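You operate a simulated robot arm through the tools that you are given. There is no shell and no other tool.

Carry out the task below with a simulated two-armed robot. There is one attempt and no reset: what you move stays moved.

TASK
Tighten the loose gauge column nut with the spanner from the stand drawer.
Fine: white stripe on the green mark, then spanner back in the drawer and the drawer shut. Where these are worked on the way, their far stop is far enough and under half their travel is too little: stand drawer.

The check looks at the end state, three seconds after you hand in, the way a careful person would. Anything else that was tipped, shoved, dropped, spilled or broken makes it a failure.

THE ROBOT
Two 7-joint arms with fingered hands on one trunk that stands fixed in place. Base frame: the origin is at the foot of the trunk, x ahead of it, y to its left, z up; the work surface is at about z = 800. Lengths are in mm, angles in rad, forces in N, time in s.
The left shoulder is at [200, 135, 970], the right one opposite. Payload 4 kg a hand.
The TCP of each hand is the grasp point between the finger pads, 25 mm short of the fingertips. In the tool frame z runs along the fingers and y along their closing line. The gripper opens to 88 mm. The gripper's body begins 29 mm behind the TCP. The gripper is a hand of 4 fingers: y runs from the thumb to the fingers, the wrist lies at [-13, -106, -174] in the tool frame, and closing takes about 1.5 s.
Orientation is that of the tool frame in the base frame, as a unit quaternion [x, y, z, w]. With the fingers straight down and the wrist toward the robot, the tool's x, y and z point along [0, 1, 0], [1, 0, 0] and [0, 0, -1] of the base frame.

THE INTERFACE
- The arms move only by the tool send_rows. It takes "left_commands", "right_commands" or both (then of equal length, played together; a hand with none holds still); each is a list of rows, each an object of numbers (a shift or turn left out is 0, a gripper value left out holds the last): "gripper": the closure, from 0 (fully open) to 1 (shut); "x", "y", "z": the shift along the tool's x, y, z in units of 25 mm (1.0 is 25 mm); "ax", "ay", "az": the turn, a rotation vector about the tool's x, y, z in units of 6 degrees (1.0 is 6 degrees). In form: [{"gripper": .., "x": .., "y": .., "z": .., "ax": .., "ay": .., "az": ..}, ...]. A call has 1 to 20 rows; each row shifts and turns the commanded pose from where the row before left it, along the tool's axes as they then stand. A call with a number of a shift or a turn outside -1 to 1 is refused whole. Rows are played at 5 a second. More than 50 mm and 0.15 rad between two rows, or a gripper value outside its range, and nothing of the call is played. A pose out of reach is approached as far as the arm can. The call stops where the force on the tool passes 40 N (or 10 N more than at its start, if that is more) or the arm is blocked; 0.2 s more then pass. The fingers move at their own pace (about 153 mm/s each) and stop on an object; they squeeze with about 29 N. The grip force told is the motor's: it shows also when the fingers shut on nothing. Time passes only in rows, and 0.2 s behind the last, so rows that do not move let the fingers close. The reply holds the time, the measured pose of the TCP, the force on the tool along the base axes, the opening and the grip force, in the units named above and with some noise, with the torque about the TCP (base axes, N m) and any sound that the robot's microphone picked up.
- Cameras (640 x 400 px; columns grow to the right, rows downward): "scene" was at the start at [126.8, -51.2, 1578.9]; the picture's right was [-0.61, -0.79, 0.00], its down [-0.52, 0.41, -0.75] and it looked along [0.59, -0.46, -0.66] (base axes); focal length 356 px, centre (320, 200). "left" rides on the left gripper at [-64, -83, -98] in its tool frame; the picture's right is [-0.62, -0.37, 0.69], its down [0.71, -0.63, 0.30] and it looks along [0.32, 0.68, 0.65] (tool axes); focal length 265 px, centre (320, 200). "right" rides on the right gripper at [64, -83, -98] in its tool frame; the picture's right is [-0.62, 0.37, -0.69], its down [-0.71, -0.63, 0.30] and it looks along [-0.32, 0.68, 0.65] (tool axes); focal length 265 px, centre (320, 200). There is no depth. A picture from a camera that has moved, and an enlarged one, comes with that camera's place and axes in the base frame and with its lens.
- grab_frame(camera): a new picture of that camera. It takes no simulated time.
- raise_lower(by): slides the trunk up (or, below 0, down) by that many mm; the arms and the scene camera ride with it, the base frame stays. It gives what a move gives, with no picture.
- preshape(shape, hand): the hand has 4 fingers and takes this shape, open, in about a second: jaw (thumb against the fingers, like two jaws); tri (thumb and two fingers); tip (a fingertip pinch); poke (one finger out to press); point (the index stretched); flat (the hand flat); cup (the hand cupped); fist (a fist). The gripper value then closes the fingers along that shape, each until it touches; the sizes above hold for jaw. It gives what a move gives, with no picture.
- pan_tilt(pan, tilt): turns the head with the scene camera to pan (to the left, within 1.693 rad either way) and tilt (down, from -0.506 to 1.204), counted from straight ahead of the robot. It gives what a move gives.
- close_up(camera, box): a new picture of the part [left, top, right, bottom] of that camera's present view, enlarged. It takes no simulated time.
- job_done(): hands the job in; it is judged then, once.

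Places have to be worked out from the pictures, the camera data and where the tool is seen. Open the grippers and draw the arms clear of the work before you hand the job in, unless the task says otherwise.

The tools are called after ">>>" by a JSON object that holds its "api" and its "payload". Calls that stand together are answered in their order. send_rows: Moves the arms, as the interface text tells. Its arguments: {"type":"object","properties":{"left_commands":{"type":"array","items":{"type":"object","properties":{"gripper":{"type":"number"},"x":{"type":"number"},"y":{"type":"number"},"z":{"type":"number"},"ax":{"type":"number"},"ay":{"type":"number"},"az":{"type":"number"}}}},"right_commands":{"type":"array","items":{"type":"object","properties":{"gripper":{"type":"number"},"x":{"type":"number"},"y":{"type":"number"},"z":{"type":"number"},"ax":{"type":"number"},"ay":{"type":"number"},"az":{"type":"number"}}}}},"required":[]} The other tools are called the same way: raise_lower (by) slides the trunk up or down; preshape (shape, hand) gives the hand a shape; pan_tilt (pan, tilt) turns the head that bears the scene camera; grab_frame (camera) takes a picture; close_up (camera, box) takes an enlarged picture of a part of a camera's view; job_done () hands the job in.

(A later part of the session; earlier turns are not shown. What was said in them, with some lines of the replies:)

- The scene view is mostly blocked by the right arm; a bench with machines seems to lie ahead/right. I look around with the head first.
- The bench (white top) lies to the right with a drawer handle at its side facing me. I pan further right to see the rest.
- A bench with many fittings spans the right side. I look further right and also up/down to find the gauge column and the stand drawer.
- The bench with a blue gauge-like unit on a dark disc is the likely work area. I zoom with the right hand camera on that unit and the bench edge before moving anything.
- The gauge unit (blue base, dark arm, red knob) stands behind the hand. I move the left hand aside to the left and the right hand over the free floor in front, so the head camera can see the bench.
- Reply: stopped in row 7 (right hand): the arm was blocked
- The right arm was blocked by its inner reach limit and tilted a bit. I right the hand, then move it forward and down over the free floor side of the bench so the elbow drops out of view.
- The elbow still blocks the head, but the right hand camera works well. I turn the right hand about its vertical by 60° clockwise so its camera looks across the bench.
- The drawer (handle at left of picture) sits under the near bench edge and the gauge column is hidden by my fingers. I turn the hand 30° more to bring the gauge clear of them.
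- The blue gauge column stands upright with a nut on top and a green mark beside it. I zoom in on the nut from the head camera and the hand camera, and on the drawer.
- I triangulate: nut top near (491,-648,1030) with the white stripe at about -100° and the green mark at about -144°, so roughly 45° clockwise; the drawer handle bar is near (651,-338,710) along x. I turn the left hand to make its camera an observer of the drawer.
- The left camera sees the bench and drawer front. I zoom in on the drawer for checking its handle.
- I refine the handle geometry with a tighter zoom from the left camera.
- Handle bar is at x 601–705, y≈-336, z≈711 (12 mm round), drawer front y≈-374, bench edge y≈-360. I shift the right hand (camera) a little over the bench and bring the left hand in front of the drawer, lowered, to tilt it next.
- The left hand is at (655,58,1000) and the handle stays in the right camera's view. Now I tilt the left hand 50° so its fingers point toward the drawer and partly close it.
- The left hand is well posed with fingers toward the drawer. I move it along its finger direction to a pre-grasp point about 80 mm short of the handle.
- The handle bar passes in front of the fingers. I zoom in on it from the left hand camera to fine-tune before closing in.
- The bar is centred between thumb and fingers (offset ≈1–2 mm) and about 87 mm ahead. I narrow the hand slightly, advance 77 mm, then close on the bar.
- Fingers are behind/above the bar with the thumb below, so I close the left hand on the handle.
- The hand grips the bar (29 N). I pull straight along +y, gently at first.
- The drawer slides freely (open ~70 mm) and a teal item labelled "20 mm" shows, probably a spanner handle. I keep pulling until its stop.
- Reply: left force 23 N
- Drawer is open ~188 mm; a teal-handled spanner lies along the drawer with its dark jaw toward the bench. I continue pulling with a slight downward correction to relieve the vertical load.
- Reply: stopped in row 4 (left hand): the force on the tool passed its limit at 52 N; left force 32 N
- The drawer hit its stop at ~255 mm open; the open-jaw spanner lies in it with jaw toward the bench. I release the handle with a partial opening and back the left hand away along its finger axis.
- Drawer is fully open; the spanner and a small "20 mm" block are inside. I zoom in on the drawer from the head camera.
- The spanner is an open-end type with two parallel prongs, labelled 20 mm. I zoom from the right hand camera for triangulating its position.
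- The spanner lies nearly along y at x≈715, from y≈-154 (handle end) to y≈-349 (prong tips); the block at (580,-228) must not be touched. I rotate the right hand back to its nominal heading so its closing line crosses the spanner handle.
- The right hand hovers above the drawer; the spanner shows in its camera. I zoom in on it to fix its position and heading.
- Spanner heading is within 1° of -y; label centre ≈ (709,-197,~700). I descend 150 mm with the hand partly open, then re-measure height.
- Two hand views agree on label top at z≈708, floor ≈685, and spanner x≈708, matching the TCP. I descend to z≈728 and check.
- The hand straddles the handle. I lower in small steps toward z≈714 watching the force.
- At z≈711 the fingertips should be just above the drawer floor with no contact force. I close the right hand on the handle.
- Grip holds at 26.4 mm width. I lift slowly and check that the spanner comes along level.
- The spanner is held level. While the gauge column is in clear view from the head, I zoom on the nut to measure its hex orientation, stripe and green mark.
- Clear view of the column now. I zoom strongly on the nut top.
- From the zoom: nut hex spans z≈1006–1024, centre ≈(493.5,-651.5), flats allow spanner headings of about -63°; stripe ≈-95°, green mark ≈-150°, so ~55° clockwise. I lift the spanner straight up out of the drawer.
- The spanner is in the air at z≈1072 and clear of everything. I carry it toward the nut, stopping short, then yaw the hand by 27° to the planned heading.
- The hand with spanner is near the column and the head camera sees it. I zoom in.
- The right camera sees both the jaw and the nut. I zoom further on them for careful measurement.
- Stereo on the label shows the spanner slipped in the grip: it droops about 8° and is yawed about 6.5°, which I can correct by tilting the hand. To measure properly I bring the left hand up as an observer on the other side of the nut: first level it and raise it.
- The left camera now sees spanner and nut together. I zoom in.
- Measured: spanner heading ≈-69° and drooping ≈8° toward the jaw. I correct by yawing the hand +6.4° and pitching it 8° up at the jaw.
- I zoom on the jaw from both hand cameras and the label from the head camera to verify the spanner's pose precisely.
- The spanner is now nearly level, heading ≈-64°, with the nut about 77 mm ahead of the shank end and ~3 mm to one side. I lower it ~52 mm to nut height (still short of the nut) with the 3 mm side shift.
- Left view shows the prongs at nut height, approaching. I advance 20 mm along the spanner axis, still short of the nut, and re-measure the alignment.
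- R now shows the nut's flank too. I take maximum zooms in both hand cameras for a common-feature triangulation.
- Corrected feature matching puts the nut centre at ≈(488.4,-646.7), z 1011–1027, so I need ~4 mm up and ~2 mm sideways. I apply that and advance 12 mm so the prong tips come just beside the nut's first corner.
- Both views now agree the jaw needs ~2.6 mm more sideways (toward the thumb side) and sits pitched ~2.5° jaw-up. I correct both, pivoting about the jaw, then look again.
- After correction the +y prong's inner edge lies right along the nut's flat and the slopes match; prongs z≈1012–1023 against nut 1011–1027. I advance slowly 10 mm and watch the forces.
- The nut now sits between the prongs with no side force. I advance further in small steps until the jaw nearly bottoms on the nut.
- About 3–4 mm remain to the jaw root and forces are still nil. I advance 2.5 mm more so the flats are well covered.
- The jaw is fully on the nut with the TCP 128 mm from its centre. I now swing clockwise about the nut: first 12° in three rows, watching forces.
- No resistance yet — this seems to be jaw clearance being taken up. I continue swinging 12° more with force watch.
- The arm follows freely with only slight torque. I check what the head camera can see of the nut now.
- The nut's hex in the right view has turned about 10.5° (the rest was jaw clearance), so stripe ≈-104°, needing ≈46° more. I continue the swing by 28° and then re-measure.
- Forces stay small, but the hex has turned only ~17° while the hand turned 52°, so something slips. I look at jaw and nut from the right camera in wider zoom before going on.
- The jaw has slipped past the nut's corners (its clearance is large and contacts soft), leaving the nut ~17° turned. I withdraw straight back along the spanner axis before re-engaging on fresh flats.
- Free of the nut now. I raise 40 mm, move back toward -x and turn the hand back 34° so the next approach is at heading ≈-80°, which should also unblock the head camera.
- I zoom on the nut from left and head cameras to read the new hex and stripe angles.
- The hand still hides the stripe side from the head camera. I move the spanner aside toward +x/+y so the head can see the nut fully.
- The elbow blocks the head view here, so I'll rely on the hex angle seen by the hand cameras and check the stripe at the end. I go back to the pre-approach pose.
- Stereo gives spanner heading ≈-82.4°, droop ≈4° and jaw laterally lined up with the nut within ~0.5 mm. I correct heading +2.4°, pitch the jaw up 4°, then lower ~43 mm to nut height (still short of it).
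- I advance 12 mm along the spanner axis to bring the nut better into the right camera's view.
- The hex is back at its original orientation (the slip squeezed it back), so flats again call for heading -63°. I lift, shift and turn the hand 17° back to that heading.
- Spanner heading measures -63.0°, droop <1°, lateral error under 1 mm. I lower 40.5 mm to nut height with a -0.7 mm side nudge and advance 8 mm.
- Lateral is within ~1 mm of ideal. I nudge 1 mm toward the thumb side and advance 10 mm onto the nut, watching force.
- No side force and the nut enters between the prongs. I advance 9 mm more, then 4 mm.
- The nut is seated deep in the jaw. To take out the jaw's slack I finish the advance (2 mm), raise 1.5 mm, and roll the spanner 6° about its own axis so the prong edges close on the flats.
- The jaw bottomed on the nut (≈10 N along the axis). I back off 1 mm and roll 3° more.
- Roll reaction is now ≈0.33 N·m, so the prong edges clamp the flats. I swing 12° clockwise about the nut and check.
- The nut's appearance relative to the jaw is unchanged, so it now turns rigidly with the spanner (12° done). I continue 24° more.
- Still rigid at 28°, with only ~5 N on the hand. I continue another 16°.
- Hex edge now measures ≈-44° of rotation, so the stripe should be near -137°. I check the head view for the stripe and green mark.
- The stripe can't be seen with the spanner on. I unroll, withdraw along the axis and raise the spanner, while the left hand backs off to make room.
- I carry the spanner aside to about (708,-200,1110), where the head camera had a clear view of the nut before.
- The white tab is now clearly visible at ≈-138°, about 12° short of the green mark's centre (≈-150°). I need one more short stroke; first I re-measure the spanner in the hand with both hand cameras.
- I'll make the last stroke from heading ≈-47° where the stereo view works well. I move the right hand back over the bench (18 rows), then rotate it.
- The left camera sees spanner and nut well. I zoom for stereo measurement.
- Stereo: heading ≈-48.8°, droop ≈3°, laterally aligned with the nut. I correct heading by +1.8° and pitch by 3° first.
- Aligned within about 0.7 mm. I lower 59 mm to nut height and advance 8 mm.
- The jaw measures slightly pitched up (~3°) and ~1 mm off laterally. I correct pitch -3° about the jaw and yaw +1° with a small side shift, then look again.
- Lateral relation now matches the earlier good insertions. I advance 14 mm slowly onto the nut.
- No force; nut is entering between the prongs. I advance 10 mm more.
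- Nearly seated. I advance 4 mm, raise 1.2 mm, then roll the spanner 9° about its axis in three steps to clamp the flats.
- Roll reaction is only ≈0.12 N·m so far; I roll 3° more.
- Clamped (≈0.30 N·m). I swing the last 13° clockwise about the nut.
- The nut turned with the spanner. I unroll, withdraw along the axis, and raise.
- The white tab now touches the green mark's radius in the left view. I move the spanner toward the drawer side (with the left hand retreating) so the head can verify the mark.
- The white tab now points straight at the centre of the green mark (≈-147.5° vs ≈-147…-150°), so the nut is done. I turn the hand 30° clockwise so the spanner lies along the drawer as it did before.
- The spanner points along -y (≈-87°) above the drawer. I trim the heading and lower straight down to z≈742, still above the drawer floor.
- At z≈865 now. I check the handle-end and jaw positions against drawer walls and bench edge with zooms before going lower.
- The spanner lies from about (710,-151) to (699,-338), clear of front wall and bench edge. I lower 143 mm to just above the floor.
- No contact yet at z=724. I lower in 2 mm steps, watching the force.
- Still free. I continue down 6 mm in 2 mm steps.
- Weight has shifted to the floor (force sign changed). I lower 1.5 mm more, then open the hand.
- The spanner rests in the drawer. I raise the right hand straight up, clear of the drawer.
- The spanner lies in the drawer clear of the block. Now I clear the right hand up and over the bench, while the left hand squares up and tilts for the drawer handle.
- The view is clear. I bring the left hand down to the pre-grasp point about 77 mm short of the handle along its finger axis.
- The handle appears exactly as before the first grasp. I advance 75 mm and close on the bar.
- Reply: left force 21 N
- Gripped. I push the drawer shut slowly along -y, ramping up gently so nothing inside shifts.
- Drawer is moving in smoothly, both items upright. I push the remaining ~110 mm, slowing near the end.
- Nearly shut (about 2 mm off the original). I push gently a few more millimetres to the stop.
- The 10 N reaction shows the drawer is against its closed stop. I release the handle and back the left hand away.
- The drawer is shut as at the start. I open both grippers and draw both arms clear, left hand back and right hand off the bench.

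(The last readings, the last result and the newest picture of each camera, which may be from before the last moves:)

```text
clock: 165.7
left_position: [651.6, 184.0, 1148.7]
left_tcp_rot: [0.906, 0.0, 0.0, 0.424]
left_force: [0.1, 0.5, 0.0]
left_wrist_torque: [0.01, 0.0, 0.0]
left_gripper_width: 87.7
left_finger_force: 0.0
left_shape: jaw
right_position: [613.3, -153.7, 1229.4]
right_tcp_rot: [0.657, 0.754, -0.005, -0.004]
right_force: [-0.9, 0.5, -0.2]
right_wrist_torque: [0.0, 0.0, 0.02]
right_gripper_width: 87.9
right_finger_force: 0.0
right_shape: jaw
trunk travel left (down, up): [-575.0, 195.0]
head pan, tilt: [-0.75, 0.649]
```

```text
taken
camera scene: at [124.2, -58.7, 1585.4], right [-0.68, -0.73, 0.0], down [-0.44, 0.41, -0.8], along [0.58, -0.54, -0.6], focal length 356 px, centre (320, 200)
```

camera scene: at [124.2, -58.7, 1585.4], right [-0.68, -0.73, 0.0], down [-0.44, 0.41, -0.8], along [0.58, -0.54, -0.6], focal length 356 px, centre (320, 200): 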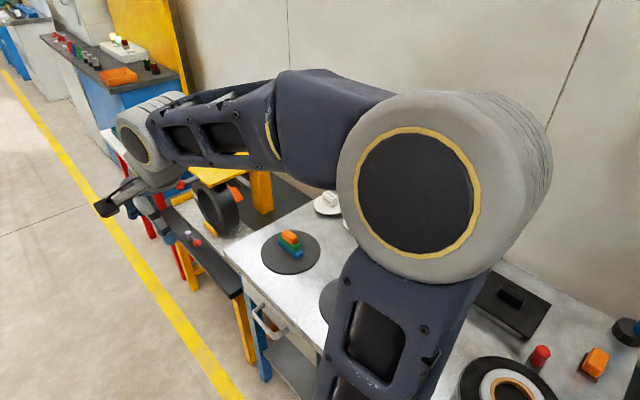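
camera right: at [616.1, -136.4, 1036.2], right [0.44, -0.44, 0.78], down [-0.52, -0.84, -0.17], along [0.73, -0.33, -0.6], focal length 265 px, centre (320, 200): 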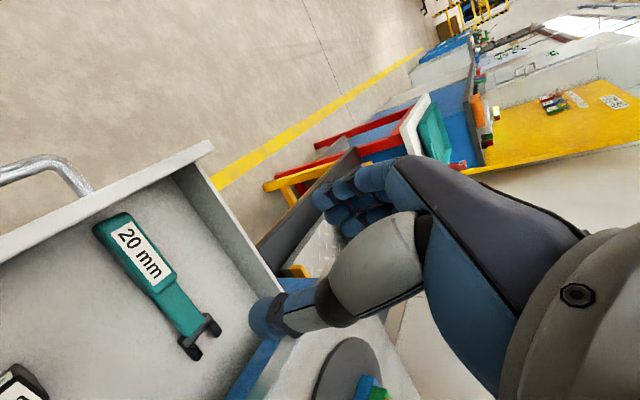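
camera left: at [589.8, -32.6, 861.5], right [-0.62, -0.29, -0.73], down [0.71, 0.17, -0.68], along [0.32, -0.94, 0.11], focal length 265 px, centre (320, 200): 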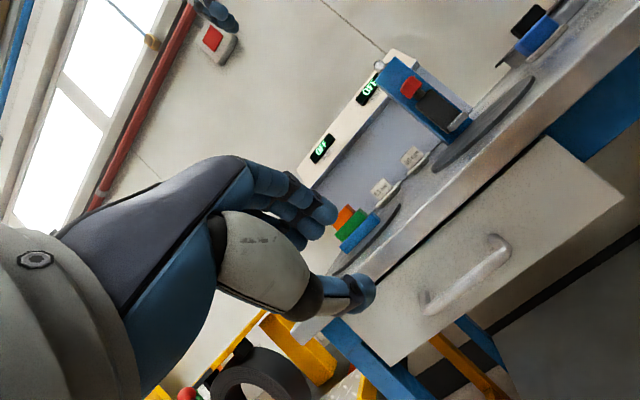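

The elbow blocks the nut; I shift the right hand forward (over the free floor) to unblock the view for a final check.

>>> {"api": "send_rows", "payload": {"right_commands": [{"x": -0.31, "y": 0.724, "z": 0.95}, {"x": -0.31, "y": 0.724, "z": 0.95}, {"x": -0.31, "y": 0.724, "z": 0.95}, {"x": -0.31, "y": 0.724, "z": 0.95}, {"x": -0.31, "y": 0.724, "z": 0.95}]}}

>>> {"api": "grab_frame", "payload": {"camera": "scene"}}

>>> {"api": "close_up", "payload": {"camera": "scene", "box": [378, 208, 410, 228]}}

>>> {"api": "grab_frame", "payload": {"camera": "left"}}

```text
clock: 166.9
left_position: [651.6, 184.2, 1150.2]
left_tcp_rot: [0.906, -0.001, -0.001, 0.424]
left_force: [-0.2, -0.7, 0.3]
left_wrist_torque: [0.01, -0.02, 0.02]
left_gripper_width: 88.0
left_finger_force: 0.0
left_shape: jaw
right_position: [706.9, -180.1, 1107.3]
right_tcp_rot: [0.658, 0.753, -0.005, -0.004]
right_force: [-0.4, -0.1, 0.2]
right_wrist_torque: [0.02, -0.01, -0.03]
right_gripper_width: 88.0
right_finger_force: 0.2
right_shape: jaw
trunk travel left (down, up): [-575.0, 195.0]
head pan, tilt: [-0.75, 0.649]
```

```text
taken
camera scene: at [123.8, -58.7, 1585.5], right [-0.68, -0.73, 0.0], down [-0.44, 0.41, -0.8], along [0.58, -0.54, -0.6], focal length 356 px, centre (320, 200)
```

scene: 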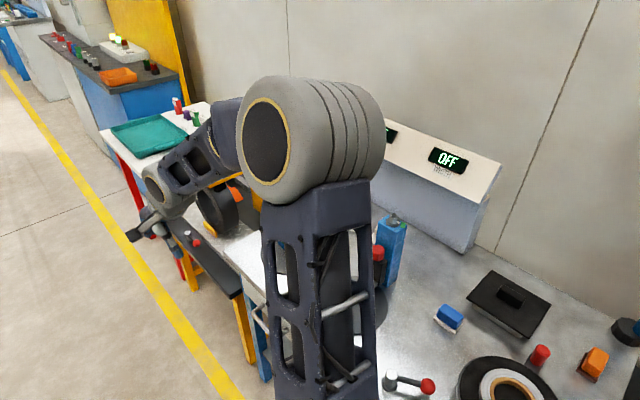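

```text
16.00 times, centred on (394, 218) of scene
camera zoom: at [123.8, -58.7, 1585.5], right [-0.68, -0.73, 0.0], down [-0.44, 0.41, -0.8], along [0.58, -0.54, -0.6], focal length 5704 px, centre (-864, -88)
```

zoom: 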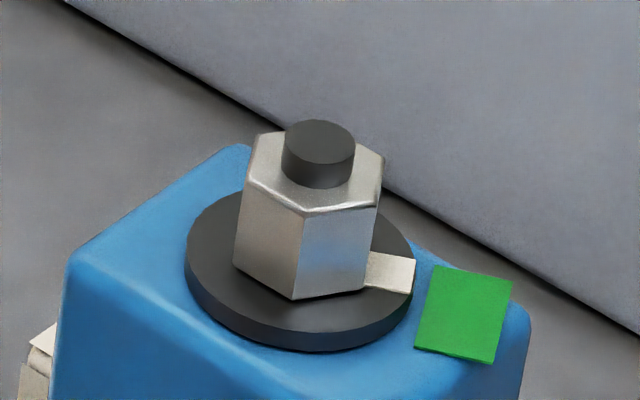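

```text
taken
camera left: at [588.3, 313.6, 1149.2], right [-0.62, -0.29, -0.73], down [0.71, 0.17, -0.68], along [0.32, -0.94, 0.11], focal length 265 px, centre (320, 200)
```

left: 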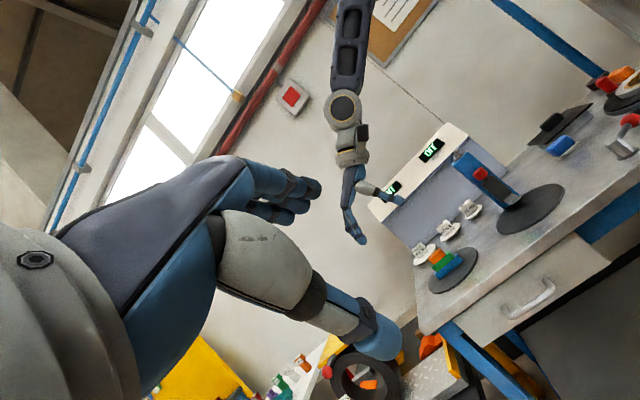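

The white tab points at the middle of the green mark. The spanner is in the drawer and the drawer is shut. Both grippers are open and both arms are clear of the bench, so I hand the job in.

>>> {"api": "job_done", "payload": {}}

```text
The job is handed in.
```

The gauge column nut is tightened, the spanner is back in the stand drawer, and the drawer is shut against its stop. I have handed the job in but have seen no result from the check.

- **Nut:** in the last zoomed view the white stripe points at the middle of the green mark. My angle estimate puts it within about 2 to 4 degrees of centre. On the first try the spanner slipped past the nut's corners and the nut turned back. The second and third strokes held, with the spanner tilted slightly so it gripped the flats.
- **Drawer and spanner:** I opened the drawer to its far stop (about 255 mm), and later laid the spanner close to where it had been. I then pushed the drawer shut slowly until it met its closed stop. The loose 20 mm block beside the spanner was still upright when I last saw it, with the drawer a bit under half shut.
- **Surroundings:** I saw nothing tipped or moved on the bench.
- **Arms:** both grippers are open. The right hand is over the floor in front of the bench, and the left hand is further back.
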